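You operate a simulated robot arm through the tools that you are given. There is no shell and no other tool. Be economical: measure what you need, move in short steps, check, and stop when the job is done.

Carry out the task below with a simulated two-armed robot. There is one attempt and no reset: what you move stays moved.

TASK
Grind cumin to line 1 and chilli to line 1, sift flour to line 1.
Fine: steady each with your other hand while you twist it, and stop at the lines. Then pass the sifter from one hand to the other in the air and put it back where it stood. Set down upright: flour sifter.
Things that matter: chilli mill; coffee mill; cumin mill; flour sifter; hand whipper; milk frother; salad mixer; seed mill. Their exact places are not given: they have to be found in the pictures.

The check looks at the end state, three seconds after you hand in, the way a careful person would. Anything else that was tipped, shoved, dropped, spilled or broken makes it a failure.

THE ROBOT
Two 7-joint arms with three-finger grippers on one trunk, on a base that drives. Base frame: it is fixed to the floor where the robot stands at the start and does not move with it; the origin is under the middle of the robot, x ahead of it, y to its left, z up. Readings come in mm, degrees, newtons and seconds.
The left shoulder is at the start at [31, 154, 1035], the right one opposite. With the tool pointing down near the work surface each hand reaches from about 220 to 620 mm from the robot's upright axis, wherever it stands, measured 20 degrees to its own side. Places, roughly: coffee mill [750, 2000, 750]; milk frother [750, 1750, 750]; salad mixer [500, 2000, 750]. Payload 2.69 kg a hand.
The tool frame of a hand sits at the grasp point between the pads (the TCP): z along the fingers, y along the line on which they close. The tips reach 29 mm beyond it. Largest opening 120 mm; the body of the gripper starts 78 mm behind the TCP.
Orientation is told as [roll, pitch, yaw] about the base's x, y, z axes, in that order, counted from this pose: with the fingers straight down and closing along the base's y, the tool's x points along the base's -x, its y along +y and its z along -z.

THE INTERFACE
- The arms move only by the tool arm_command. It takes "left_targets", "right_targets" or both (then of equal length, played together; a hand with none holds still); each is a list of rows, each a list of 7 numbers: the shift along the base's x, y, z in units of 20 mm (1.0 is 20 mm), then the turn, a rotation vector about the base's x, y, z in units of 4 degrees (1.0 is 4 degrees), then the opening, from 0 (shut) to 1 (fully open). In form: [[tx, ty, tz, ax, ay, az, fingers], ...]. A call has 1 to 8 rows; each row shifts and turns the commanded pose from where the row before left it. A call with a number of a shift or a turn outside -1 to 1 is refused whole. Rows are played at 5 a second. More than 50 mm and 8.6 degrees between two rows, or a gripper value outside its range, and nothing of the call is played. A pose out of reach is approached as far as the arm can. The call stops where the force on the tool passes 40 N (or 10 N more than at its start, if that is more) or the arm is blocked; 0.2 s more then pass. Each finger halts on what it meets, pressing with about 22 N; the grip force reading is that of the motor and also rises with nothing between the fingers. The clock runs only during rows and for 0.2 s after the last one: add rows that do not move to give the fingers time. It gives the time, the measured TCP pose, the force on the tool (base axes), the opening and the grip force at its end, in the units of the frame above (readings bear some noise), with the torque about the TCP (base axes, N m) and any sound that the robot's microphone picked up, and new pictures: "views" is both (left out), scene, wrist or none (wrist: the cameras of the hands that moved).
- Cameras (640 x 400 px; columns grow to the right, rows downward): "scene" is now at [139.8, -5.4, 1205.9]; the picture's right is [-0.05, -1.00, 0.00], its down [-0.36, 0.02, -0.93] and it looks along [0.93, -0.04, -0.36] (base axes); focal length 214 px, centre (320, 200). "left" rides on the left gripper at [63, 0, -104] in its tool frame; the picture's right is [-0.01, 1.00, 0.00], its down [-0.83, 0.00, -0.56] and it looks along [-0.56, 0.00, 0.83] (tool axes); focal length 275 px, centre (320, 200). "right" rides on the right gripper at [63, 0, -104] in its tool frame; the picture's right is [0.00, 1.00, 0.00], its down [-0.83, 0.00, -0.56] and it looks along [-0.56, 0.00, 0.83] (tool axes); focal length 275 px, centre (320, 200).
- move_column(by): slides the trunk up (or, below 0, down) by that many mm; the arms and the scene camera ride with it, the base frame stays. It gives what a move gives, with no picture.
- base_move(legs): drives the robot by 1 to 6 legs, each [ahead, left, turn to the left] in mm, mm and degrees, along the robot's own axes; the way and the turn of a leg run together, so that a leg with both is an arc; at most 1500 mm and 180 degrees a leg. The arms and the cameras ride along, it lands a little off, and it stops where it bumps. It gives what a move gives, and a new picture of the scene camera.
- turn_head(pan, tilt): turns the head with the scene camera to pan (to the left, within 80 degrees either way) and tilt (down, from -29 to 69), counted from straight ahead of the robot. It gives what a move gives, and a new picture of the scene camera.
- measure_at(camera, pixels): for up to 12 pixels [column, row] of the newest picture of that camera ("zoom" is the newest enlarged one), the place [x, y, z] in the base frame of the surface seen there, good to about 3 mm. No time passes.
- close_up(camera, box): a new picture of the part [left, top, right, bottom] of that camera's present view, enlarged. No time passes.
- hand_in(): hands the job in; it is judged then, once.

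Work in short steps. Measure before you move; look again where a grasp or a placing could have gone wrong, and mend it. You have 80 turns and 260 pictures in all, those below and enlarged ones among them. Open the grippers and draw the arms clear of the work before you hand the job in, unless the task says otherwise; then end with one line.

The tools are called after ">>>" by a JSON object that holds its "api" and its "payload". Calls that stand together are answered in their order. arm_command: Moves the arms, as the interface text tells. Its arguments: {"type":"object","properties":{"left_targets":{"type":"array"},"right_targets":{"type":"array"},"views":{"type":"string","enum":["both","scene","wrist","none"]}},"required":[]} The other tools are called the same way: move_column (by) slides the trunk up or down; base_move (legs) drives the base; turn_head (pan, tilt) turns the head that bears the scene camera; measure_at (camera, pixels) gives the place of the surface under pixels of a picture; close_up (camera, box) takes an enlarged picture of a part of a camera's view; hand_in () hands the job in.

At the start:

```text
time_s: 0.0
left_position: [323.6, 116.6, 1180.2]
left_orientation: [0.0, -0.1, 0.1]
left_contact_force: [0.0, -0.2, -0.6]
left_ft_torque: [0.01, -0.04, 0.01]
left_gripper_width: 119.7
left_grasp_force: 0.0
right_position: [299.1, -170.1, 1147.8]
right_orientation: [0.0, 0.0, -0.1]
right_contact_force: [0.0, -0.1, -0.5]
right_ft_torque: [-0.01, -0.01, 0.01]
right_gripper_width: 119.9
right_grasp_force: 0.0
trunk travel left (down, up): [-399.0, 39.0]
robot x, y, heading: [-3.4, -0.4, 0.2]
head pan, tilt: [-2.8, 21.4]
```

scene: 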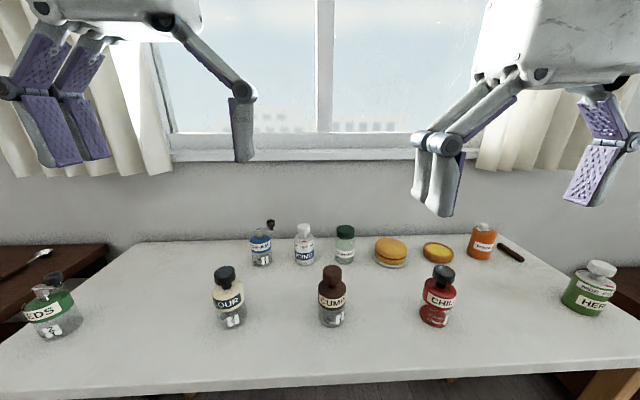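
right: 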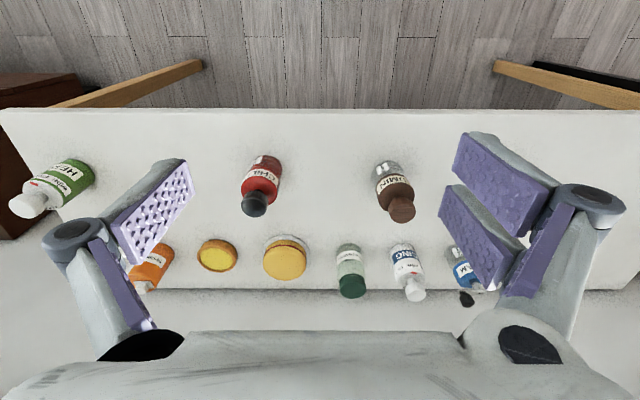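
left: 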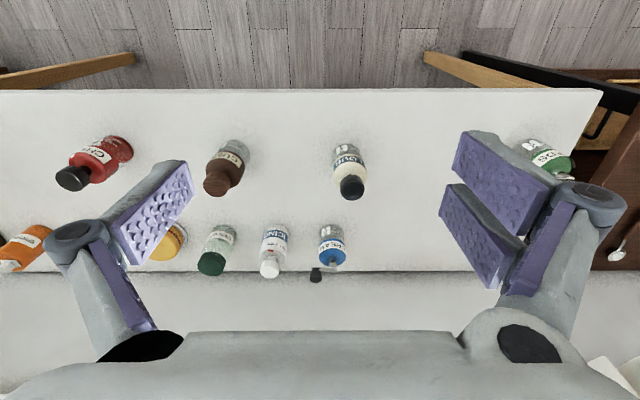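

The table shows flour (228,295), cumin (332,295), chilli (438,295), seeds at left and herbs at right. I'll zoom in on the three front pots and measure them.

>>> {"api": "close_up", "payload": {"camera": "scene", "box": [190, 250, 350, 350]}}

>>> {"api": "close_up", "payload": {"camera": "scene", "box": [360, 250, 520, 350]}}

>>> {"api": "measure_at", "payload": {"camera": "scene", "pixels": [[225, 270], [227, 280], [230, 325], [333, 270], [333, 284], [333, 322], [443, 271], [439, 285], [435, 322], [280, 340], [390, 340], [50, 330]]}}

```text
4.00 times, centred on (270, 300) of scene
```

zoom: 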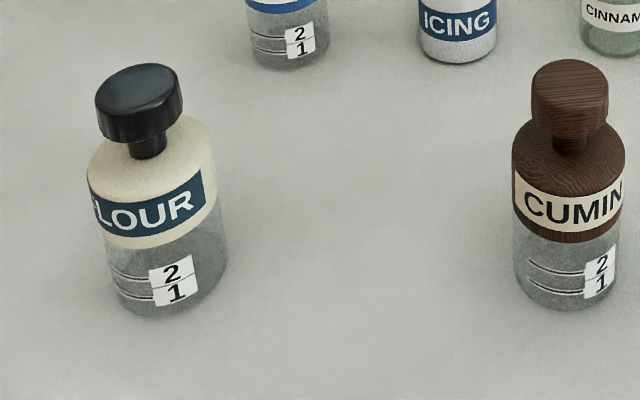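

```text
4.00 times, centred on (440, 300) of scene
```

zoom: 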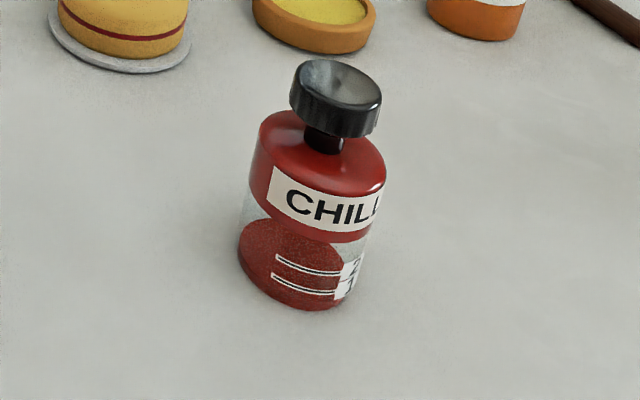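

```text
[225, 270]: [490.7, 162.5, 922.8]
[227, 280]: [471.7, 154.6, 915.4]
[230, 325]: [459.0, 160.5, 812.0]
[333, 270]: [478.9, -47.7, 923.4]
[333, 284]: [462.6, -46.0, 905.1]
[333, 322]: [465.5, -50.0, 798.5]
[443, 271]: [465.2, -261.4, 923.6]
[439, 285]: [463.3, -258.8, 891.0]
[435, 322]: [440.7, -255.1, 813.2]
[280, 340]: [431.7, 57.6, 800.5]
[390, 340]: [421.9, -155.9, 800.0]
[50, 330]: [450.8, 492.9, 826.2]
```

I see lines and labels; chilli already seems to hold some powder. I'll zoom in further to see the fill levels of each.

>>> {"api": "close_up", "payload": {"camera": "scene", "box": [412, 295, 460, 331]}}

>>> {"api": "close_up", "payload": {"camera": "scene", "box": [310, 295, 358, 331]}}

>>> {"api": "close_up", "payload": {"camera": "scene", "box": [206, 295, 254, 331]}}

>>> {"api": "close_up", "payload": {"camera": "right", "box": [220, 140, 300, 230]}}

```text
11.11 times, centred on (436, 313) of scene
```

zoom: 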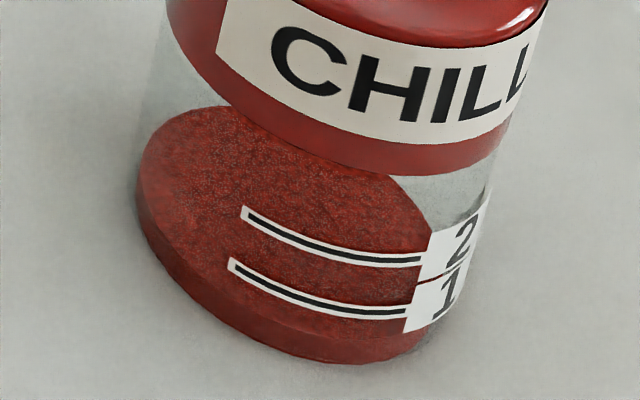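

```text
11.11 times, centred on (334, 313) of scene
```

zoom: 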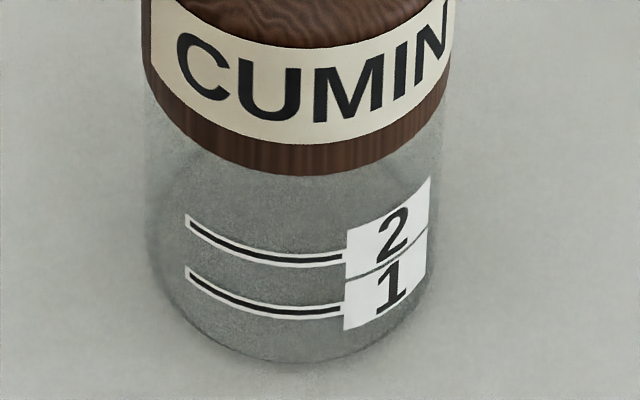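

```text
11.11 times, centred on (230, 313) of scene
```

zoom: 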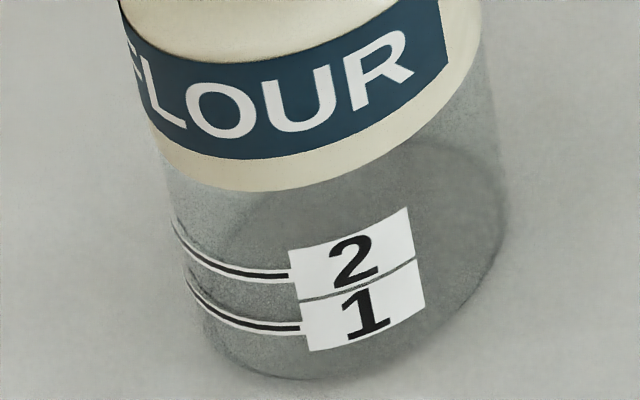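

```text
4.44 times, centred on (260, 185) of right
```

zoom: 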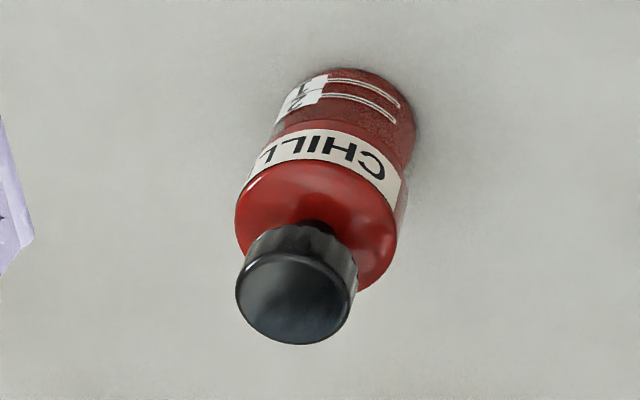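

Chilli is already filled partway below line 1; cumin and flour look empty. I'll start with cumin, right in front, and measure its geometry on an enlarged picture.

>>> {"api": "close_up", "payload": {"camera": "scene", "box": [290, 256, 386, 336]}}

>>> {"api": "measure_at", "payload": {"camera": "scene", "pixels": [[320, 385], [320, 370], [320, 360], [60, 380], [600, 355], [580, 300], [262, 258], [304, 255], [344, 255], [390, 262], [480, 250], [510, 252]]}}

```text
5.00 times, centred on (338, 296) of scene
```

zoom: 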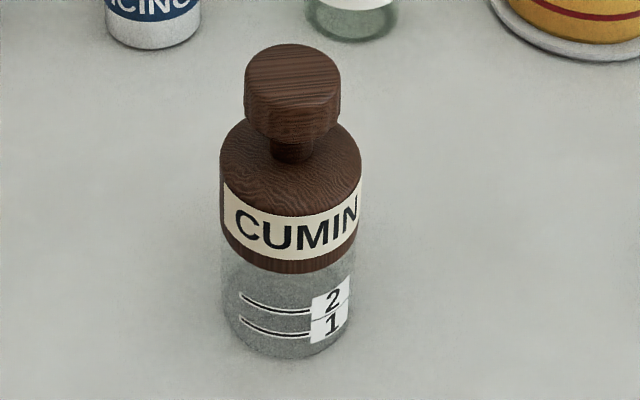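

```text
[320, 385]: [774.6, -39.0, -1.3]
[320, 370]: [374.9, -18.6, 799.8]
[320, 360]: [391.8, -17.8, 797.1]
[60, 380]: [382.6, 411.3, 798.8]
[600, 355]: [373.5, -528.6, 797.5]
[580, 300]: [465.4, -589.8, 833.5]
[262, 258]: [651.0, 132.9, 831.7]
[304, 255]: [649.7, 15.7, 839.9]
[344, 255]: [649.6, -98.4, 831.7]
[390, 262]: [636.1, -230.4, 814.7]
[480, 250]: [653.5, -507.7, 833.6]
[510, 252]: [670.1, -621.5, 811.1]
```

>>> {"api": "measure_at", "payload": {"camera": "zoom", "pixels": [[292, 50], [292, 90], [292, 120], [250, 90], [337, 90], [292, 155], [292, 190], [292, 265], [225, 200], [357, 200], [292, 340], [292, 280]]}}

```text
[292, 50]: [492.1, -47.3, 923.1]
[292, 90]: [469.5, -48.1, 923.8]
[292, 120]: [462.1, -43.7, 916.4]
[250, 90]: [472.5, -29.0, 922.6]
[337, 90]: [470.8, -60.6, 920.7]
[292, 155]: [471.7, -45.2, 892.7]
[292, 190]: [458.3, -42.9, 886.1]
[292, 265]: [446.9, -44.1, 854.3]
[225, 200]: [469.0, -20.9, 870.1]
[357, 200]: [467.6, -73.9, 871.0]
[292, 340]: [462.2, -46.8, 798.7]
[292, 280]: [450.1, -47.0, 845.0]
```

Cumin axis is about (474,-47): knob z 898–923, body z 850–888. I bring the left hand down while pitching it forward, and the right hand forward and down beside it, both above the jars.

>>> {"api": "arm_command", "payload": {"left_targets": [[0, -0.2, -1, 0, -1, 0, 1], [0, -0.2, -1, 0, -1, 0, 1], [0, -0.2, -1, 0, -1, 0, 1], [0, -0.2, -1, 0, -1, 0, 1], [0, -0.2, -1, 0, -1, 0, 1], [0, -0.2, -1, 0, -1, 0, 1], [0, -0.2, -1, 0, -1, 0, 1], [0, -0.2, -1, 0, -1, 0, 1]], "right_targets": [[0.9, 0, -0.6, 0, 0, 0, 1], [0.9, 0, -0.6, 0, 0, 0, 1], [0.9, 0, -0.6, 0, 0, 0, 1], [0.9, 0, -0.6, 0, 0, 0, 1], [0.9, 0, -0.6, 0, 0, 0, 1], [0.9, 0, -0.6, 0, 0, 0, 1], [0.9, 0, -0.6, 0, 0, 0, 1], [0.9, 0, -0.6, 0, 0, 0, 1]], "views": "none"}}

>>> {"api": "arm_command", "payload": {"left_targets": [[0, -0.2, -0.5, 0, -1, 0, 1], [0, -0.2, -0.5, 0, -1, 0, 1], [0, -0.2, -0.5, 0, -1, 0, 1], [0, -0.2, -0.5, 0, -1, 0, 1], [0, -0.2, -0.5, 0, -1, 0, 1], [0, -0.2, -0.5, 0, -1, 0, 1], [0, -0.2, -0.5, 0, -1, 0, 1], [0, -0.2, -0.5, 0, -1, 0, 1]], "views": "both"}}

```text
time_s: 1.8
left_position: [323.1, 85.5, 1021.7]
left_orientation: [-0.2, -32.1, 0.0]
left_contact_force: [-0.3, 1.2, 0.2]
left_ft_torque: [0.03, 0.02, 0.07]
left_gripper_width: 119.9
left_grasp_force: 0.0
right_position: [442.9, -169.3, 1050.4]
right_orientation: [0.0, 0.0, -0.1]
right_contact_force: [0.8, -0.4, 0.1]
right_ft_torque: [0.01, 0.02, 0.01]
right_gripper_width: 119.8
right_grasp_force: 0.0
trunk travel left (down, up): [-399.0, 39.0]
robot x, y, heading: [3.7, 2.8, -0.0]
head pan, tilt: [-2.8, 21.4]
```

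```text
time_s: 3.6
left_position: [345.1, 22.4, 950.8]
left_orientation: [-0.1, -64.1, 0.1]
left_contact_force: [-0.7, -0.3, -0.1]
left_ft_torque: [0.02, 0.0, -0.01]
left_gripper_width: 120.1
left_grasp_force: 0.1
left hand out of reach, approached as far as the arm can: row 4, 5, 6, 7, 8
right_position: [441.8, -169.0, 1049.8]
right_orientation: [-0.1, 0.0, 0.1]
right_contact_force: [-0.4, 0.4, -0.4]
right_ft_torque: [0.04, 0.01, 0.01]
right_gripper_width: 119.9
right_grasp_force: 0.0
trunk travel left (down, up): [-399.0, 39.0]
robot x, y, heading: [-2.4, 0.3, 0.1]
head pan, tilt: [-2.8, 21.4]
```

scene: 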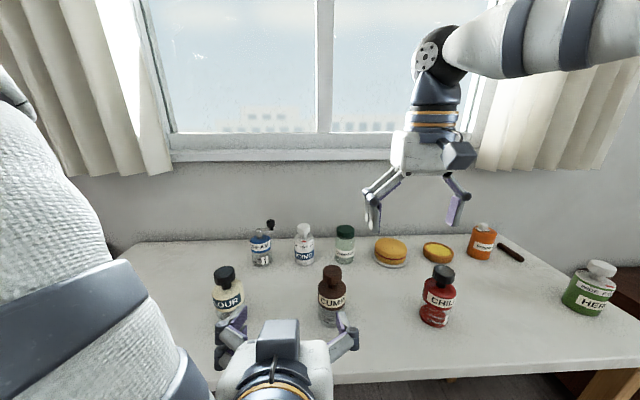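
left: 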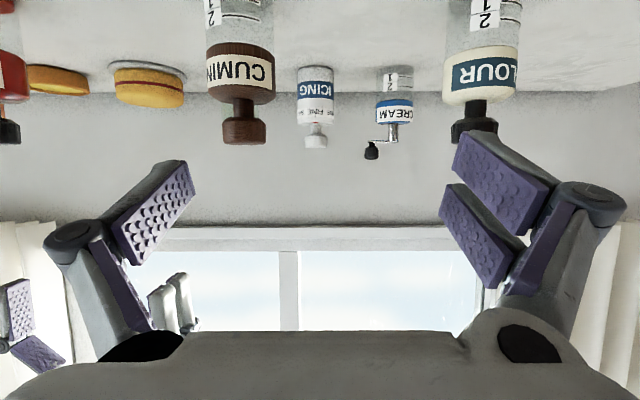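

The left hand was at its near limit (arm folded); I move it forward while yawing it to the right, which takes its wrist outwards.

>>> {"api": "arm_command", "payload": {"left_targets": [[0.4, 0, 0, 0, 0, -1, 1], [0.4, 0, 0, 0, 0, -1, 1], [0.4, 0, 0, 0, 0, -1, 1], [0.4, 0, -0.2, 0, 0, -1, 1], [0.2, 0, -0.2, 0, 0, -1, 1], [0.2, 0, -0.3, 0, 0, -1, 1], [0.2, 0, -0.3, 0, 0, -1, 1], [0, 0, -0.3, 0, 0, -1, 1]], "views": "wrist"}}

```text
time_s: 5.4
left_position: [402.4, 7.8, 927.5]
left_orientation: [-0.1, -64.0, -31.9]
left_contact_force: [-0.6, -0.3, -1.3]
left_ft_torque: [0.05, 0.0, -0.07]
left_gripper_width: 119.9
left_grasp_force: 0.0
left hand out of reach, approached as far as the arm can: row 1, 2, 3, 5
right_position: [442.9, -169.2, 1049.2]
right_orientation: [0.0, 0.1, 0.0]
right_contact_force: [-0.2, 0.2, -0.7]
right_ft_torque: [-0.04, 0.04, 0.03]
right_gripper_width: 120.1
right_grasp_force: 0.1
trunk travel left (down, up): [-399.0, 39.0]
robot x, y, heading: [1.7, 4.5, -0.3]
head pan, tilt: [-2.8, 21.4]
```

left: 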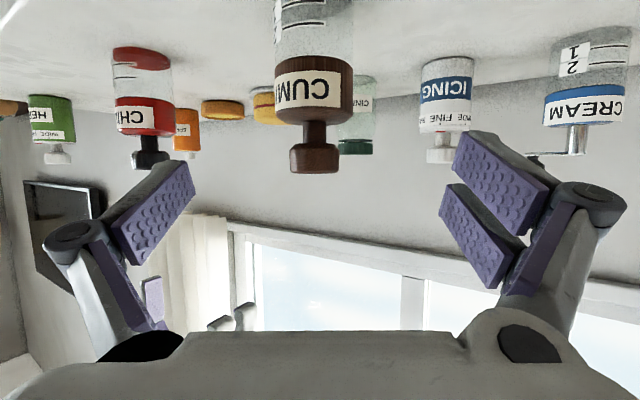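

The left fingers point at cumin, clear on both sides. I advance so the jar's body lies between the pads, then look.

>>> {"api": "arm_command", "payload": {"left_targets": [[0.72, -0.55, -0.57, 0, 0, 0, 1], [0.72, -0.55, -0.57, 0, 0, 0, 1], [0.72, -0.55, -0.57, 0, 0, 0, 1], [0.72, -0.55, -0.57, 0, 0, 0, 1], [0.72, -0.55, -0.57, 0, 0, 0, 1]], "views": "both"}}

```text
time_s: 6.6
left_position: [473.9, -47.7, 869.5]
left_orientation: [-0.1, -63.8, -31.9]
left_contact_force: [0.3, -0.7, 0.1]
left_ft_torque: [0.0, -0.02, 0.06]
left_gripper_width: 119.7
left_grasp_force: 0.1
right_position: [443.1, -169.2, 1049.2]
right_orientation: [0.0, 0.0, 0.0]
right_contact_force: [-0.3, -0.3, -0.3]
right_ft_torque: [0.02, 0.03, 0.0]
right_gripper_width: 120.2
right_grasp_force: 0.0
trunk travel left (down, up): [-399.0, 39.0]
robot x, y, heading: [-1.4, 2.3, 0.2]
head pan, tilt: [-2.8, 21.4]
```

scene: 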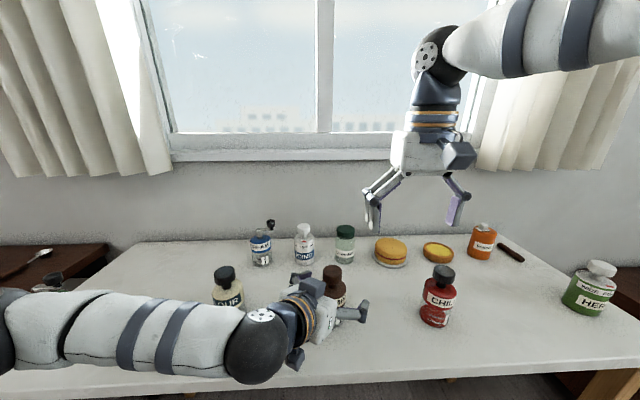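
left: 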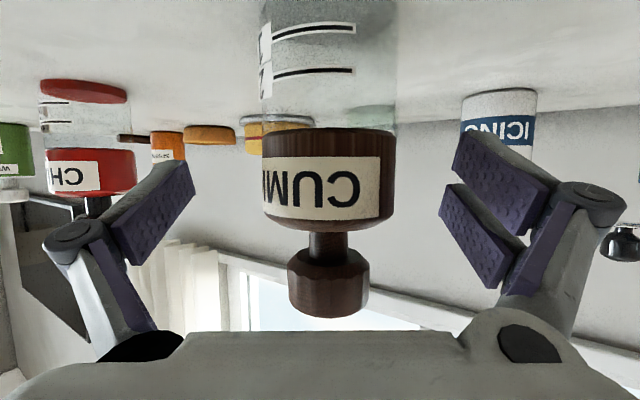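

The jar's body (330,180) lies centred between the pads. I close the left hand on it and bring the right hand over the knob.

>>> {"api": "arm_command", "payload": {"left_targets": [[0, 0, 0, 0, 0, 0, 0.55], [0, 0, 0, 0, 0, 0, 0.4], [0, 0, 0, 0, 0, 0, 0.2], [0, 0, 0, 0, 0, 0, 0.2], [0, 0, 0, 0, 0, 0, 0.2], [0, 0, 0, 0, 0, 0, 0.2], [0, 0, 0, 0, 0, 0, 0.2], [0, 0, 0, 0, 0, 0, 0.2]], "right_targets": [[0.19, 0.76, -0.31, 0, 0, 0, 1], [0.19, 0.76, -0.31, 0, 0, 0, 1], [0.19, 0.76, -0.31, 0, 0, 0, 1], [0.19, 0.76, -0.31, 0, 0, 0, 1], [0.19, 0.76, -0.31, 0, 0, 0, 1], [0.19, 0.76, -0.31, 0, 0, 0, 1], [0.19, 0.76, -0.31, 0, 0, 0, 0.8], [0.19, 0.76, -0.31, 0, 0, 0, 0.7]], "views": "both"}}

```text
time_s: 8.4
left_position: [474.6, -47.3, 871.5]
left_orientation: [-0.2, -63.8, -31.9]
left_contact_force: [0.6, 1.1, 1.8]
left_ft_torque: [0.11, -0.1, -0.03]
left_gripper_width: 56.5
left_grasp_force: 22.2
right_position: [472.6, -47.4, 1001.7]
right_orientation: [0.1, 0.1, 0.1]
right_contact_force: [0.2, 0.5, 0.3]
right_ft_torque: [-0.04, -0.02, 0.0]
right_gripper_width: 84.1
right_grasp_force: 0.0
trunk travel left (down, up): [-399.0, 39.0]
robot x, y, heading: [-1.6, -3.0, 0.1]
head pan, tilt: [-2.8, 21.4]
```

scene: 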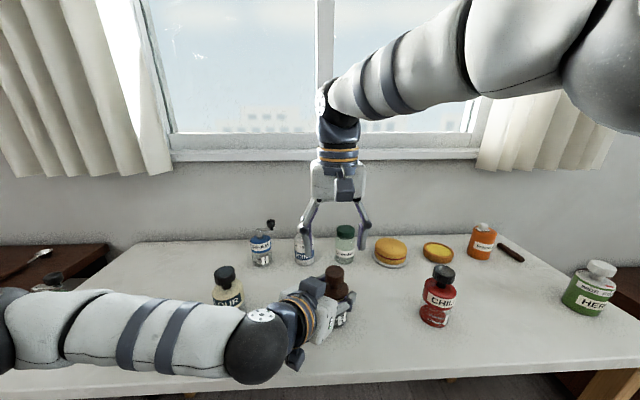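
right: 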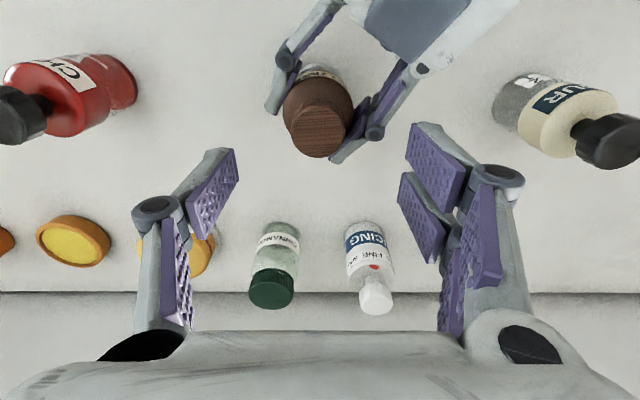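
left: 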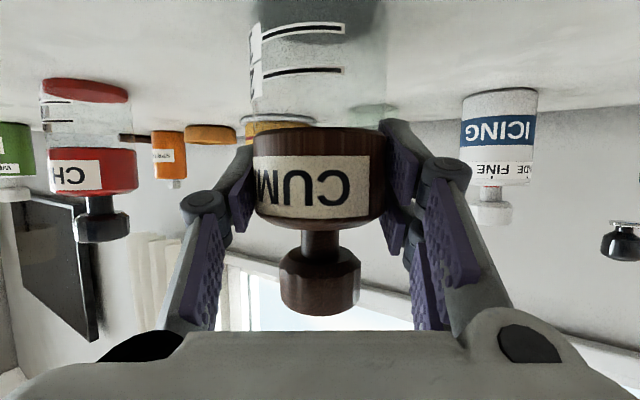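

Left grips the body (56.5 mm). I lower the right hand 79 mm onto the knob and close it.

>>> {"api": "arm_command", "payload": {"right_targets": [[0.05, 0, -1, 0, 0, 0, 0.7], [0.05, 0, -1, 0, 0, 0, 0.7], [0, 0, -1, 0, 0, 0, 0.7], [0, 0, -0.95, 0, 0, 0, 0.7], [0, 0, 0, 0, 0, 0, 0.4], [0, 0, 0, 0, 0, 0, 0.1], [0, 0, 0, 0, 0, 0, 0.1], [0, 0, 0, 0, 0, 0, 0.1]], "left_targets": [[0, 0, 0, 0, 0, 0, 0.2], [0, 0, 0, 0, 0, 0, 0.2], [0, 0, 0, 0, 0, 0, 0.2], [0, 0, 0, 0, 0, 0, 0.2], [0, 0, 0, 0, 0, 0, 0.2], [0, 0, 0, 0, 0, 0, 0.2], [0, 0, 0, 0, 0, 0, 0.2], [0, 0, 0, 0, 0, 0, 0.2]], "views": "both"}}

```text
time_s: 9.9
left_position: [472.6, -47.8, 870.4]
left_orientation: [-0.1, -63.6, -32.0]
left_contact_force: [-2.3, 12.9, 5.3]
left_ft_torque: [-0.17, -0.1, 0.1]
left_gripper_width: 56.1
left_grasp_force: 22.0
right_position: [475.2, -49.3, 927.4]
right_orientation: [0.1, -0.8, -0.1]
right_contact_force: [-0.4, -16.2, 14.0]
right_ft_torque: [-0.51, 0.11, -0.01]
right_gripper_width: 36.3
right_grasp_force: 18.1
trunk travel left (down, up): [-399.0, 39.0]
robot x, y, heading: [1.7, 1.0, -0.1]
head pan, tilt: [-2.8, 21.4]
stopped in row 7 (right hand): the force on the tool passed its limit at 44 N (the readings are from after the stop); the commanded pose is now the measured one
```

scene: 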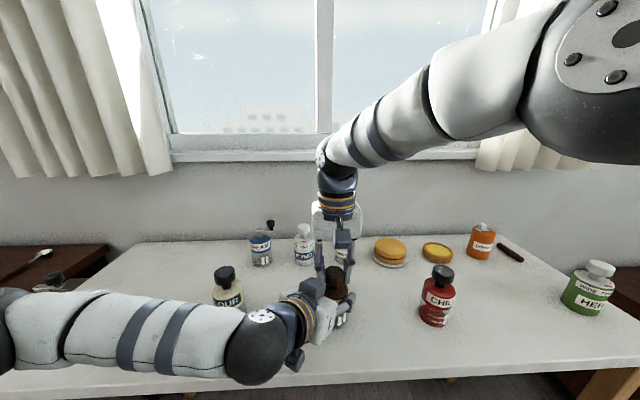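
right: 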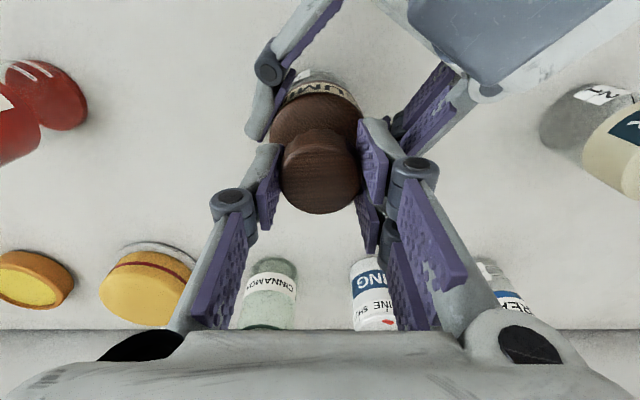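
left: 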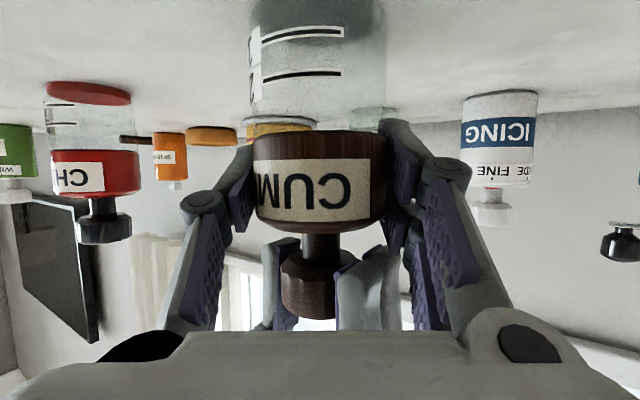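

The right fingers hold the knob (36 mm) but press with 16 N sideways and 14 N upward. I open slightly, raise by 4 mm and shift 1.5 mm to relieve, then close again.

>>> {"api": "arm_command", "payload": {"right_targets": [[0, 0, 0, 0, 0, 0, 0.45], [0, -0.05, 0.25, 0, 0, 0, 0.45], [0, 0, 0, 0, 0, 0, 0.3], [0, 0, 0, 0, 0, 0, 0.2], [0, 0, 0, 0, 0, 0, 0.2], [0, 0, 0, 0, 0, 0, 0.2]], "views": "none"}}

```text
time_s: 11.3
left_position: [472.8, -47.6, 869.1]
left_orientation: [-0.3, -63.6, -31.8]
left_contact_force: [-2.1, 20.8, 13.3]
left_ft_torque: [-0.3, -0.13, 0.2]
left_gripper_width: 56.6
left_grasp_force: 22.1
right_position: [475.1, -47.3, 930.5]
right_orientation: [0.2, -0.4, 0.0]
right_contact_force: [0.9, -23.1, 0.4]
right_ft_torque: [-0.85, 0.05, -0.1]
right_gripper_width: 36.7
right_grasp_force: 21.6
trunk travel left (down, up): [-399.0, 39.0]
robot x, y, heading: [-2.1, 0.3, -0.1]
head pan, tilt: [-2.8, 21.4]
```

Side force shows the right hand sits about 3 mm too far to -y; I shift it +3 mm and try a first 16° twist clockwise, then look at the glass.

>>> {"api": "arm_command", "payload": {"right_targets": [[0, 0.08, 0, 0, 0, 0, 0.15], [0, 0.08, 0, 0, 0, 0, 0.15], [0, 0, 0, 0, 0, -1, 0.15], [0, 0, 0, 0, 0, -1, 0.15], [0, 0, 0, 0, 0, -1, 0.15], [0, 0, 0, 0, 0, -1, 0.15]], "left_targets": [[0, 0, 0, 0, 0, 0, 0.2], [0, 0, 0, 0, 0, 0, 0.2], [0, 0, 0, 0, 0, 0, 0.2], [0, 0, 0, 0, 0, 0, 0.2], [0, 0, 0, 0, 0, 0, 0.2], [0, 0, 0, 0, 0, 0, 0.2]], "views": "wrist"}}

```text
time_s: 12.7
left_position: [473.7, -47.6, 869.4]
left_orientation: [0.0, -63.5, -31.8]
left_contact_force: [16.9, 26.2, 3.3]
left_ft_torque: [-0.29, 0.3, -0.08]
left_gripper_width: 56.3
left_grasp_force: 21.6
right_position: [474.7, -45.0, 931.8]
right_orientation: [0.1, -0.4, -16.0]
right_contact_force: [-14.1, -28.8, 18.9]
right_ft_torque: [-1.1, 0.21, 0.0]
right_gripper_width: 36.9
right_grasp_force: 21.7
trunk travel left (down, up): [-399.0, 39.0]
robot x, y, heading: [1.4, 1.5, 0.1]
head pan, tilt: [-2.8, 21.4]
```

right: 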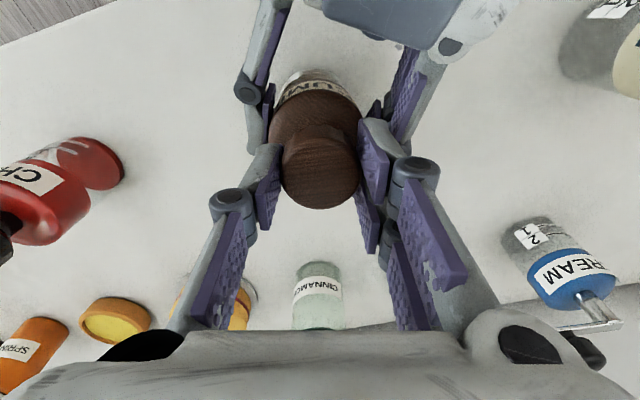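
left: 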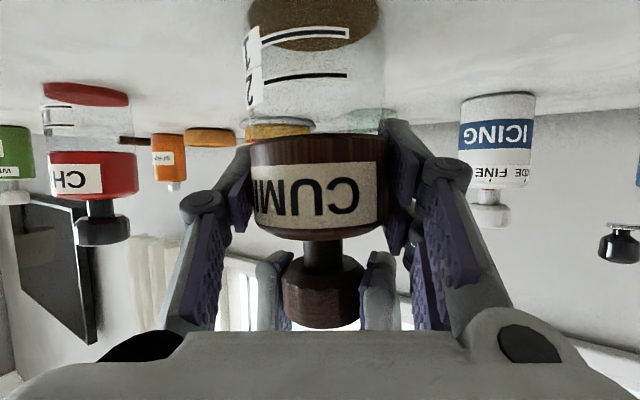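

Twisting works: powder has appeared in the base at (315,25). I look closer at the level and relieve the side force by moving the right hand -y and slightly up.

>>> {"api": "close_up", "payload": {"camera": "left", "box": [230, 0, 400, 106]}}

>>> {"api": "arm_command", "payload": {"right_targets": [[0, -0.1, 0.05, 0, 0, 0, 0.15], [-0.05, -0.1, 0, 0, 0, 0, 0.15]], "views": "none"}}

```text
3.76 times, centred on (315, 53) of left
```

zoom: 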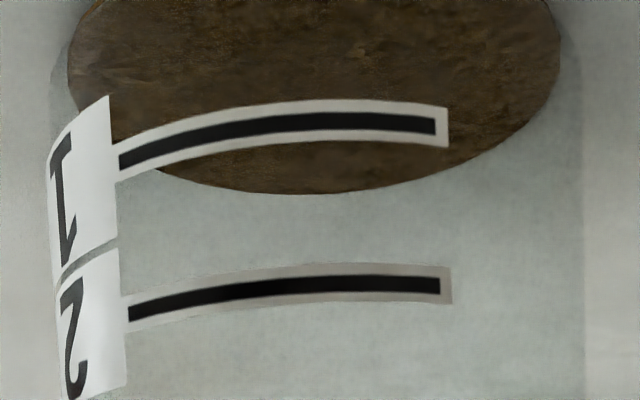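

```text
time_s: 13.3
left_position: [472.8, -47.2, 869.0]
left_orientation: [-0.3, -63.6, -31.8]
left_contact_force: [15.5, 18.6, 5.7]
left_ft_torque: [0.11, 0.26, -0.09]
left_gripper_width: 56.2
left_grasp_force: 22.0
right_position: [473.4, -46.6, 931.4]
right_orientation: [0.3, -0.1, -16.0]
right_contact_force: [-12.1, -16.0, 7.4]
right_ft_torque: [-0.46, 0.15, 0.0]
right_gripper_width: 36.6
right_grasp_force: 22.0
trunk travel left (down, up): [-399.0, 39.0]
robot x, y, heading: [2.4, 1.7, 0.0]
head pan, tilt: [-2.8, 21.4]
```

Side force is now lower. I measure the powder surface and the lines on the enlarged picture.

>>> {"api": "close_up", "payload": {"camera": "left", "box": [230, 0, 400, 106]}}

>>> {"api": "measure_at", "payload": {"camera": "zoom", "pixels": [[320, 30], [200, 30], [450, 30], [330, 170], [300, 125], [400, 122], [300, 285], [400, 285], [70, 150], [540, 150], [620, 30], [520, 60]]}}

```text
3.76 times, centred on (315, 53) of left
```

zoom: 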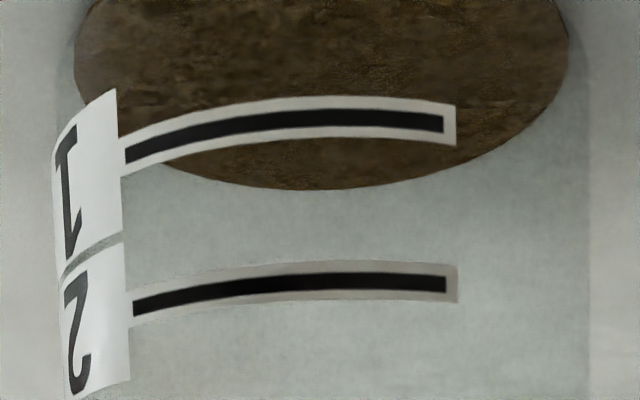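

```text
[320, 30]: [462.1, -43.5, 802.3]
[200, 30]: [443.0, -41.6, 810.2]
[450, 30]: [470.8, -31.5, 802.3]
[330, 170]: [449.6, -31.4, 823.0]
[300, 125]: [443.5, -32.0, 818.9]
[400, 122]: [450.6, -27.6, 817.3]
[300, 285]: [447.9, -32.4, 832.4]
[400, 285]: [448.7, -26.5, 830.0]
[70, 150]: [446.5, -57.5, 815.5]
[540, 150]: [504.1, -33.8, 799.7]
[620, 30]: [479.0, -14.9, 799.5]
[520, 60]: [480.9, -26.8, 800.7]
```

From the geometry, line 1 is at z≈818 and powder is now at about z≈803 after 16°. I twist another 32° while relaxing the side force a little.

>>> {"api": "arm_command", "payload": {"right_targets": [[-0.05, -0.08, 0, 0, 0, -1, 0.15], [-0.03, -0.05, 0, 0, 0, -1, 0.15], [0, 0, 0, 0, 0, -1, 0.15], [0, 0, 0, 0, 0, -1, 0.15], [0, 0, 0, 0, 0, -1, 0.15], [0, 0, 0, 0, 0, -1, 0.15], [0, 0, 0, 0, 0, -1, 0.15], [0, 0, 0, 0, 0, -1, 0.15]], "views": "none"}}

>>> {"api": "close_up", "payload": {"camera": "left", "box": [230, 0, 400, 106]}}

```text
time_s: 15.1
left_position: [472.7, -49.3, 869.1]
left_orientation: [-0.6, -63.4, -31.9]
left_contact_force: [8.2, -6.6, 7.8]
left_ft_torque: [0.01, 0.17, -0.06]
left_gripper_width: 56.1
left_grasp_force: 21.8
right_position: [474.3, -50.0, 930.1]
right_orientation: [0.5, -0.3, -48.1]
right_contact_force: [-8.1, 5.8, -7.8]
right_ft_torque: [0.33, 0.34, 0.03]
right_gripper_width: 36.4
right_grasp_force: 22.4
trunk travel left (down, up): [-399.0, 39.0]
robot x, y, heading: [-1.7, 2.3, 0.1]
head pan, tilt: [-2.8, 21.4]
```

```text
3.76 times, centred on (315, 53) of left
```

zoom: 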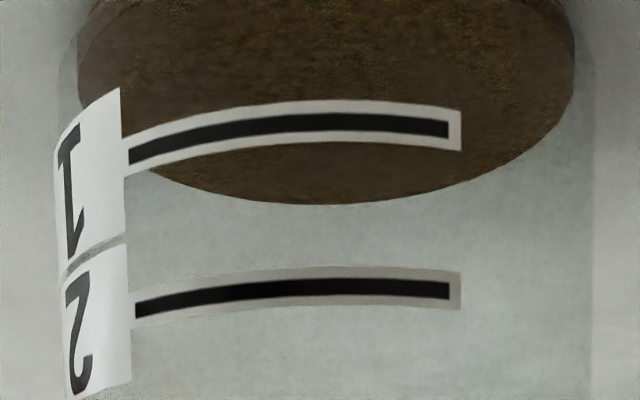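

Only about 1.7 mm per 32°: line 1 needs roughly 250° more. I test whether turning back also grinds, which would save re-gripping.

>>> {"api": "arm_command", "payload": {"right_targets": [[0, 0, 0, 0, 0, 1, 0.15], [0, 0, 0, 0, 0, 1, 0.15], [0, 0, 0, 0, 0, 1, 0.15], [0, 0, 0, 0, 0, 1, 0.15], [0, 0, 0, 0, 0, 1, 0.15], [0, 0, 0, 0, 0, 1, 0.15], [0, 0, 0, 0, 0, 1, 0.15], [0, 0, 0, 0, 0, 1, 0.15]], "views": "none"}}

>>> {"api": "close_up", "payload": {"camera": "left", "box": [230, 0, 400, 106]}}

```text
time_s: 16.9
left_position: [472.1, -49.7, 868.9]
left_orientation: [-0.6, -63.5, -31.9]
left_contact_force: [-4.7, -10.3, 8.8]
left_ft_torque: [0.33, -0.15, 0.01]
left_gripper_width: 55.9
left_grasp_force: 21.8
right_position: [473.9, -49.8, 930.6]
right_orientation: [0.4, -0.4, -15.9]
right_contact_force: [5.2, 10.3, -8.5]
right_ft_torque: [0.26, -0.14, -0.02]
right_gripper_width: 36.8
right_grasp_force: 22.3
trunk travel left (down, up): [-399.0, 39.0]
robot x, y, heading: [-4.0, 1.1, 0.3]
head pan, tilt: [-2.8, 21.4]
```

```text
3.76 times, centred on (315, 53) of left
```

zoom: 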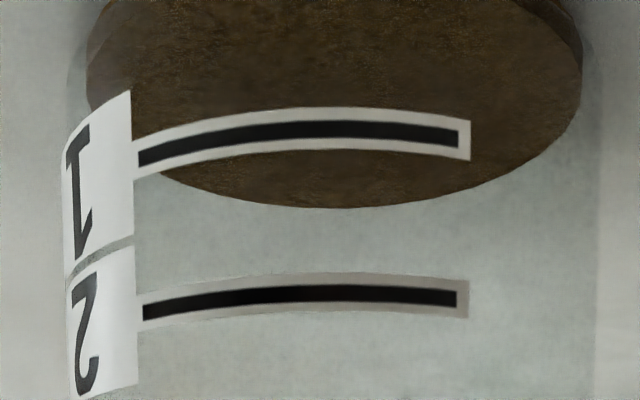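

Turning back does not grind (level unchanged relative to line 1). I'll use it as a ratchet: wind back counter-clockwise while gripped to about +80°, then do long clockwise strokes.

>>> {"api": "arm_command", "payload": {"right_targets": [[0, 0, 0, 0, 0, 1, 0.15], [0, 0, 0, 0, 0, 1, 0.15], [0, 0, 0, 0, 0, 1, 0.15], [0, 0, 0, 0, 0, 1, 0.15], [0, 0, 0, 0, 0, 1, 0.15], [0, 0, 0, 0, 0, 1, 0.15], [0, 0, 0, 0, 0, 1, 0.15], [0, 0, 0, 0, 0, 1, 0.15]], "views": "none"}}

>>> {"api": "arm_command", "payload": {"right_targets": [[0, 0, 0, 0, 0, 1, 0.15], [0, 0, 0, 0, 0, 1, 0.15], [0, 0, 0, 0, 0, 1, 0.15], [0, 0, 0, 0, 0, 1, 0.15], [0, 0, 0, 0, 0, 1, 0.15], [0, 0, 0, 0, 0, 1, 0.15], [0, 0, 0, 0, 0, 1, 0.15], [0, 0, 0, 0, 0, 1, 0.15]], "views": "both"}}

>>> {"api": "close_up", "payload": {"camera": "left", "box": [230, 0, 400, 106]}}

```text
time_s: 18.7
left_position: [472.5, -49.6, 868.2]
left_orientation: [-0.6, -63.3, -31.7]
left_contact_force: [-2.1, -20.1, -6.3]
left_ft_torque: [0.7, -0.12, 0.32]
left_gripper_width: 56.2
left_grasp_force: 22.4
right_position: [473.1, -48.8, 931.4]
right_orientation: [0.5, -0.4, 16.1]
right_contact_force: [1.9, 20.2, 5.1]
right_ft_torque: [0.6, -0.01, -0.34]
right_gripper_width: 36.7
right_grasp_force: 21.4
trunk travel left (down, up): [-399.0, 39.0]
robot x, y, heading: [-0.2, -0.5, 0.0]
head pan, tilt: [-2.8, 21.4]
```

```text
time_s: 20.5
left_position: [472.9, -49.7, 869.0]
left_orientation: [-0.5, -63.6, -31.7]
left_contact_force: [4.3, -16.6, 0.0]
left_ft_torque: [0.48, 0.06, 0.29]
left_gripper_width: 56.1
left_grasp_force: 22.0
right_position: [473.0, -50.9, 930.7]
right_orientation: [0.4, -0.4, 48.1]
right_contact_force: [-3.6, 16.2, 0.4]
right_ft_torque: [0.53, 0.09, -0.28]
right_gripper_width: 36.5
right_grasp_force: 21.8
trunk travel left (down, up): [-399.0, 39.0]
robot x, y, heading: [-0.5, -1.0, -0.2]
head pan, tilt: [-2.8, 21.4]
```

scene: 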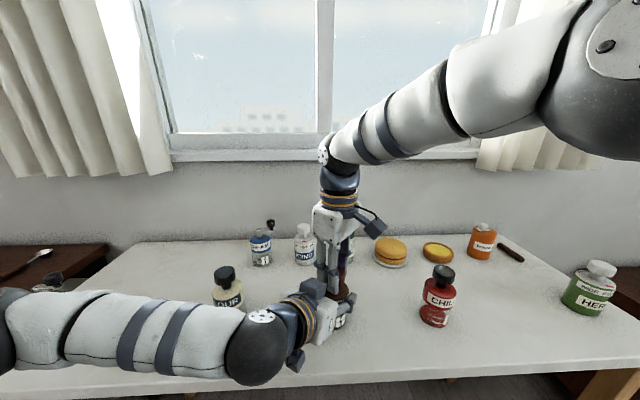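
right: 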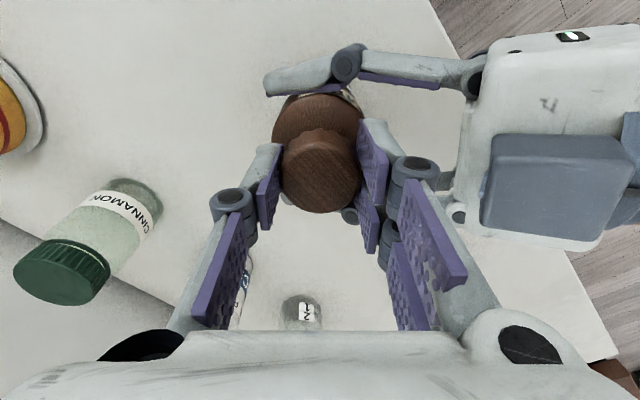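

```text
3.76 times, centred on (315, 53) of left
```

zoom: 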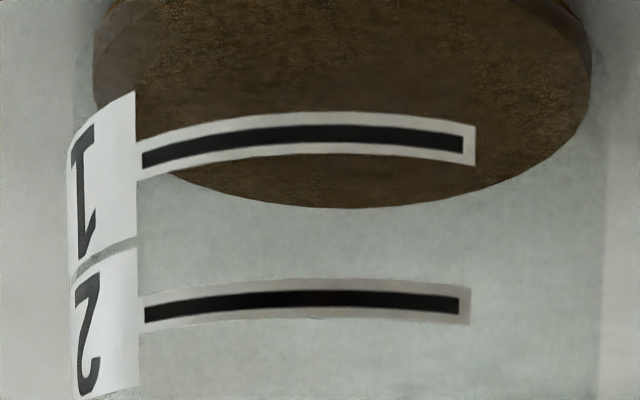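

Level unchanged, so reverse is free. I wind back one more 32° (easing the side force), then twist 128° clockwise and look.

>>> {"api": "arm_command", "payload": {"right_targets": [[0, 0.05, 0, 0, 0, 1, 0.15], [0, 0.04, 0, 0, 0, 1, 0.15], [0, 0, 0, 0, 0, 1, 0.15], [0, 0, 0, 0, 0, 1, 0.15], [0, 0, 0, 0, 0, 1, 0.15], [0, 0, 0, 0, 0, 1, 0.15], [0, 0, 0, 0, 0, 1, 0.15], [0, 0, 0, 0, 0, 1, 0.15]], "views": "none"}}

>>> {"api": "arm_command", "payload": {"right_targets": [[0, 0, 0, 0, 0, -1, 0.15], [0, 0, 0, 0, 0, -1, 0.15], [0, 0, 0, 0, 0, -1, 0.15], [0, 0, 0, 0, 0, -1, 0.15], [0, 0, 0, 0, 0, -1, 0.15], [0, 0, 0, 0, 0, -1, 0.15], [0, 0, 0, 0, 0, -1, 0.15], [0, 0, 0, 0, 0, -1, 0.15]], "views": "none"}}

>>> {"api": "arm_command", "payload": {"right_targets": [[0, 0, 0, 0, 0, -1, 0.15], [0, 0, 0, 0, 0, -1, 0.15], [0, 0, 0, 0, 0, -1, 0.15], [0, 0, 0, 0, 0, -1, 0.15], [0, 0, 0, 0, 0, -1, 0.15], [0, 0, 0, 0, 0, -1, 0.15], [0, 0, 0, 0, 0, -1, 0.15], [0, 0, 0, 0, 0, -1, 0.15]], "views": "none"}}

>>> {"api": "close_up", "payload": {"camera": "left", "box": [230, 0, 400, 106]}}

>>> {"api": "arm_command", "payload": {"right_targets": [[0, 0, 0, 0, 0, -1, 0.15], [0, 0, 0, 0, 0, -1, 0.15], [0, 0, 0, 0, 0, -1, 0.15], [0, 0, 0, 0, 0, -1, 0.15], [0, 0, 0, 0, 0, -1, 0.15], [0, 0, 0, 0, 0, -1, 0.15], [0, 0, 0, 0, 0, -1, 0.15], [0, 0, 0, 0, 0, -1, 0.15]], "views": "none"}}

>>> {"api": "arm_command", "payload": {"right_targets": [[0, 0, 0, 0, 0, -1, 0.15], [0, 0, 0, 0, 0, -1, 0.15], [0, 0, 0, 0, 0, -1, 0.15], [0, 0, 0, 0, 0, -1, 0.15], [0, 0, 0, 0, 0, -1, 0.15], [0, 0, 0, 0, 0, -1, 0.15], [0, 0, 0, 0, 0, -1, 0.15], [0, 0, 0, 0, 0, -1, 0.15]], "views": "wrist"}}

>>> {"api": "close_up", "payload": {"camera": "left", "box": [230, 0, 400, 106]}}

```text
time_s: 22.3
left_position: [472.6, -48.4, 868.5]
left_orientation: [-0.5, -63.5, -31.9]
left_contact_force: [0.0, 1.5, 2.7]
left_ft_torque: [0.01, -0.11, 0.32]
left_gripper_width: 55.8
left_grasp_force: 22.2
right_position: [473.9, -49.8, 932.2]
right_orientation: [0.3, -0.3, 80.1]
right_contact_force: [0.7, -2.4, -2.6]
right_ft_torque: [-0.13, 0.09, -0.33]
right_gripper_width: 36.4
right_grasp_force: 21.1
trunk travel left (down, up): [-399.0, 39.0]
robot x, y, heading: [1.7, 3.4, 0.1]
head pan, tilt: [-2.8, 21.4]
```

```text
time_s: 24.1
left_position: [472.0, -48.2, 867.1]
left_orientation: [-0.5, -63.5, -31.8]
left_contact_force: [-2.7, 5.6, -0.9]
left_ft_torque: [0.16, -0.35, -0.03]
left_gripper_width: 55.9
left_grasp_force: 22.1
right_position: [473.9, -48.4, 930.3]
right_orientation: [0.3, -0.4, 47.9]
right_contact_force: [1.6, -6.7, 0.5]
right_ft_torque: [-0.52, 0.18, 0.02]
right_gripper_width: 36.5
right_grasp_force: 22.3
trunk travel left (down, up): [-399.0, 39.0]
robot x, y, heading: [-1.3, -1.8, 0.1]
head pan, tilt: [-2.8, 21.4]
```

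```text
time_s: 25.9
left_position: [473.1, -48.0, 867.6]
left_orientation: [-0.5, -63.4, -31.7]
left_contact_force: [0.2, 9.6, -3.5]
left_ft_torque: [-0.05, -0.11, 0.0]
left_gripper_width: 55.8
left_grasp_force: 22.2
right_position: [474.2, -47.6, 930.2]
right_orientation: [0.3, -0.4, 15.9]
right_contact_force: [-0.7, -9.8, 4.6]
right_ft_torque: [-0.52, 0.13, 0.04]
right_gripper_width: 36.1
right_grasp_force: 22.5
trunk travel left (down, up): [-399.0, 39.0]
robot x, y, heading: [-0.9, -2.4, 0.0]
head pan, tilt: [-2.8, 21.4]
```

```text
3.76 times, centred on (315, 53) of left
```

zoom: 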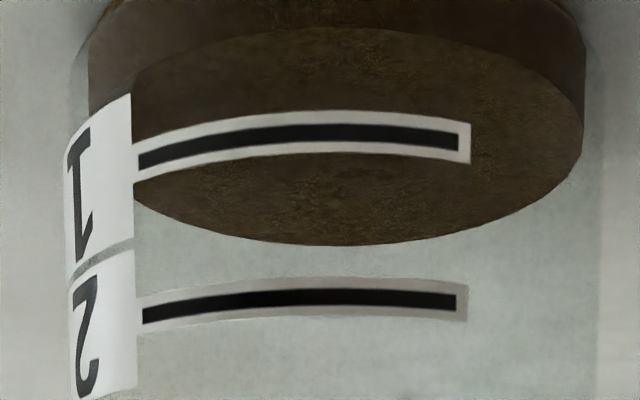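

```text
time_s: 27.7
left_position: [473.6, -48.4, 868.5]
left_orientation: [-0.5, -63.4, -31.8]
left_contact_force: [4.4, 11.5, -5.7]
left_ft_torque: [-0.17, 0.11, -0.02]
left_gripper_width: 55.9
left_grasp_force: 21.6
right_position: [473.3, -47.8, 931.1]
right_orientation: [0.3, -0.3, -16.1]
right_contact_force: [-3.7, -11.6, 6.0]
right_ft_torque: [-0.55, 0.2, 0.04]
right_gripper_width: 36.2
right_grasp_force: 22.7
trunk travel left (down, up): [-399.0, 39.0]
robot x, y, heading: [0.2, -2.2, -0.0]
head pan, tilt: [-2.8, 21.4]
```

```text
time_s: 29.5
left_position: [472.5, -48.2, 869.0]
left_orientation: [-0.5, -63.5, -31.8]
left_contact_force: [8.5, 10.3, -8.1]
left_ft_torque: [-0.14, 0.26, -0.01]
left_gripper_width: 55.8
left_grasp_force: 22.2
right_position: [473.7, -48.0, 931.3]
right_orientation: [0.2, -0.2, -48.2]
right_contact_force: [-9.4, -10.0, 7.4]
right_ft_torque: [-0.48, 0.36, -0.01]
right_gripper_width: 36.3
right_grasp_force: 22.0
trunk travel left (down, up): [-399.0, 39.0]
robot x, y, heading: [-1.8, 1.6, 0.0]
head pan, tilt: [-2.8, 21.4]
```

right: 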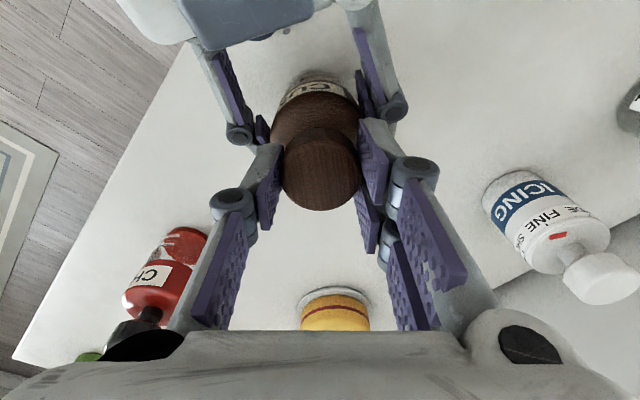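

```text
3.76 times, centred on (315, 53) of left
```

zoom: 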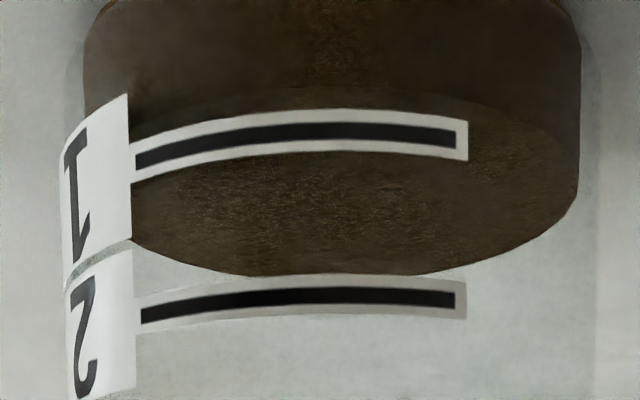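

Front edge of the powder is at zoom row ~87, line 1 at ~133; it rose 59 px in 64°, so about 48° remain. Twist 32° more and look.

>>> {"api": "arm_command", "payload": {"right_targets": [[0, 0, 0, 0, 0, -1, 0.15], [0, 0, 0, 0, 0, -1, 0.15], [0, 0, 0, 0, 0, -1, 0.15], [0, 0, 0, 0, 0, -1, 0.15], [0, 0, 0, 0, 0, -1, 0.15], [0, 0, 0, 0, 0, -1, 0.15], [0, 0, 0, 0, 0, -1, 0.15], [0, 0, 0, 0, 0, -1, 0.15]], "views": "none"}}

>>> {"api": "close_up", "payload": {"camera": "left", "box": [230, 0, 400, 106]}}

```text
time_s: 31.3
left_position: [473.0, -49.2, 867.9]
left_orientation: [-0.5, -63.4, -31.8]
left_contact_force: [15.2, 6.6, -9.9]
left_ft_torque: [-0.07, 0.32, 0.02]
left_gripper_width: 56.0
left_grasp_force: 21.9
right_position: [472.9, -48.0, 930.5]
right_orientation: [0.3, -0.4, -80.2]
right_contact_force: [-14.8, -8.1, 8.3]
right_ft_torque: [-0.41, 0.6, 0.02]
right_gripper_width: 36.4
right_grasp_force: 21.9
trunk travel left (down, up): [-399.0, 39.0]
robot x, y, heading: [-3.5, 2.8, -0.0]
head pan, tilt: [-2.8, 21.4]
```

```text
3.76 times, centred on (315, 53) of left
```

zoom: 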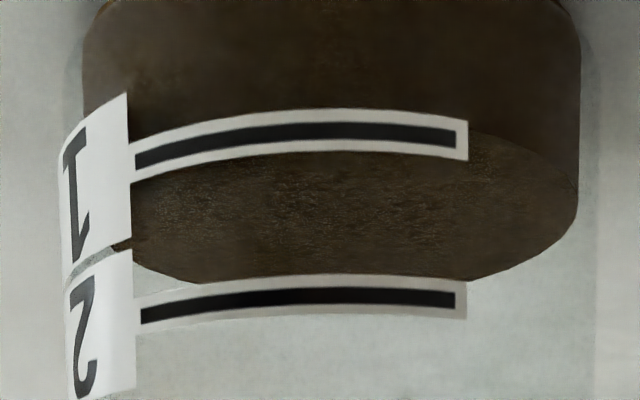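

The powder's edge emerges right of line 1 at about (470,135). I zoom closer to judge the remainder.

>>> {"api": "close_up", "payload": {"camera": "left", "box": [300, 15, 396, 75]}}

>>> {"api": "close_up", "payload": {"camera": "left", "box": [250, 15, 346, 75]}}

```text
6.67 times, centred on (348, 45) of left
```

zoom: 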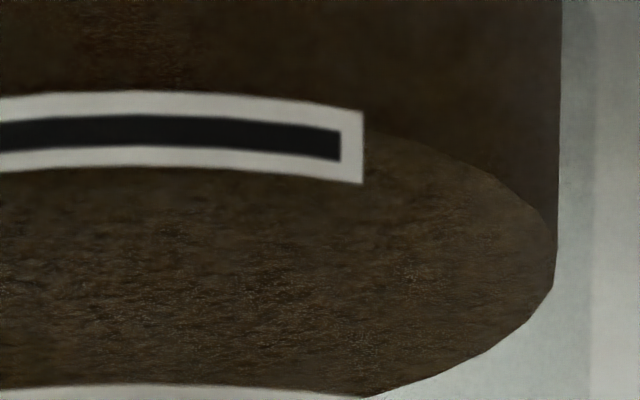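

```text
6.67 times, centred on (298, 45) of left
```

zoom: 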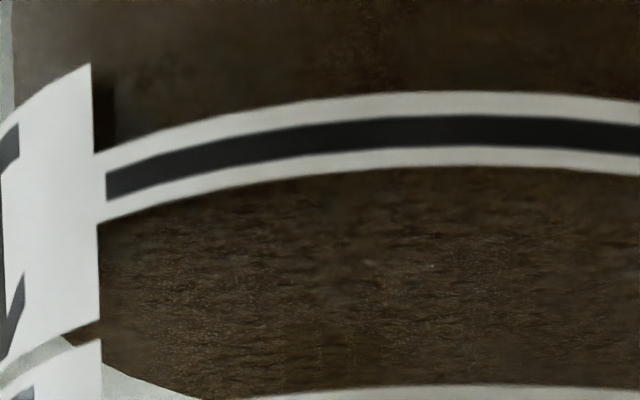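

Accounting for the glass thickness (lines on the outside, powder ~2 mm inside), about 25–30° remain. I twist 20° and look again.

>>> {"api": "arm_command", "payload": {"right_targets": [[0, 0, 0, 0, 0, -1, 0.15], [0, 0, 0, 0, 0, -1, 0.15], [0, 0, 0, 0, 0, -1, 0.15], [0, 0, 0, 0, 0, -1, 0.15], [0, 0, 0, 0, 0, -1, 0.15]], "views": "none"}}

>>> {"api": "close_up", "payload": {"camera": "left", "box": [300, 15, 396, 75]}}

>>> {"api": "close_up", "payload": {"camera": "left", "box": [230, 0, 410, 112]}}

```text
time_s: 32.5
left_position: [472.7, -47.9, 868.1]
left_orientation: [-0.5, -63.5, -31.8]
left_contact_force: [15.1, 6.1, -8.0]
left_ft_torque: [0.05, 0.27, -0.01]
left_gripper_width: 55.9
left_grasp_force: 22.6
right_position: [473.5, -48.1, 931.6]
right_orientation: [0.3, -0.4, -100.1]
right_contact_force: [-15.1, -5.6, 8.6]
right_ft_torque: [-0.39, 0.62, 0.01]
right_gripper_width: 36.5
right_grasp_force: 21.8
trunk travel left (down, up): [-399.0, 39.0]
robot x, y, heading: [-2.9, -2.7, -0.0]
head pan, tilt: [-2.8, 21.4]
```

```text
6.67 times, centred on (348, 45) of left
```

zoom: 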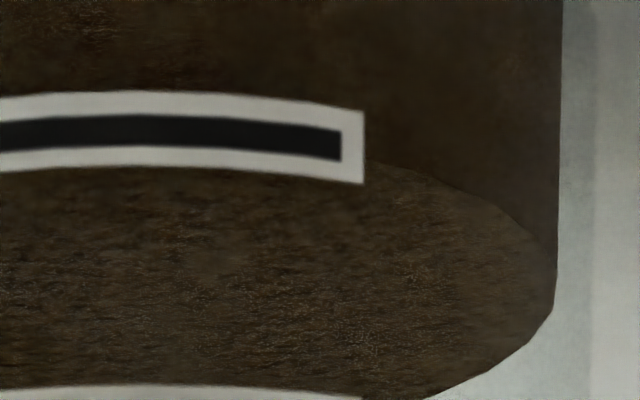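

```text
3.56 times, centred on (320, 56) of left
```

zoom: 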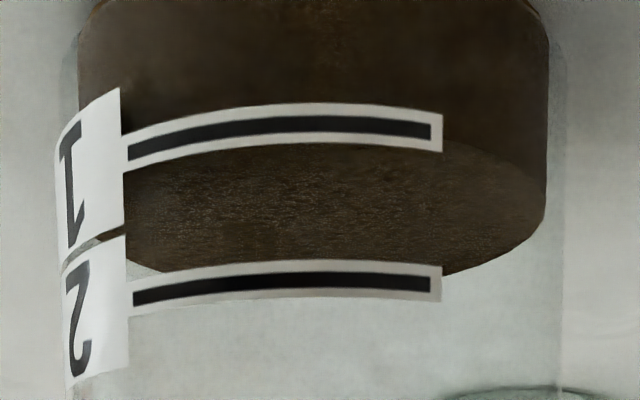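

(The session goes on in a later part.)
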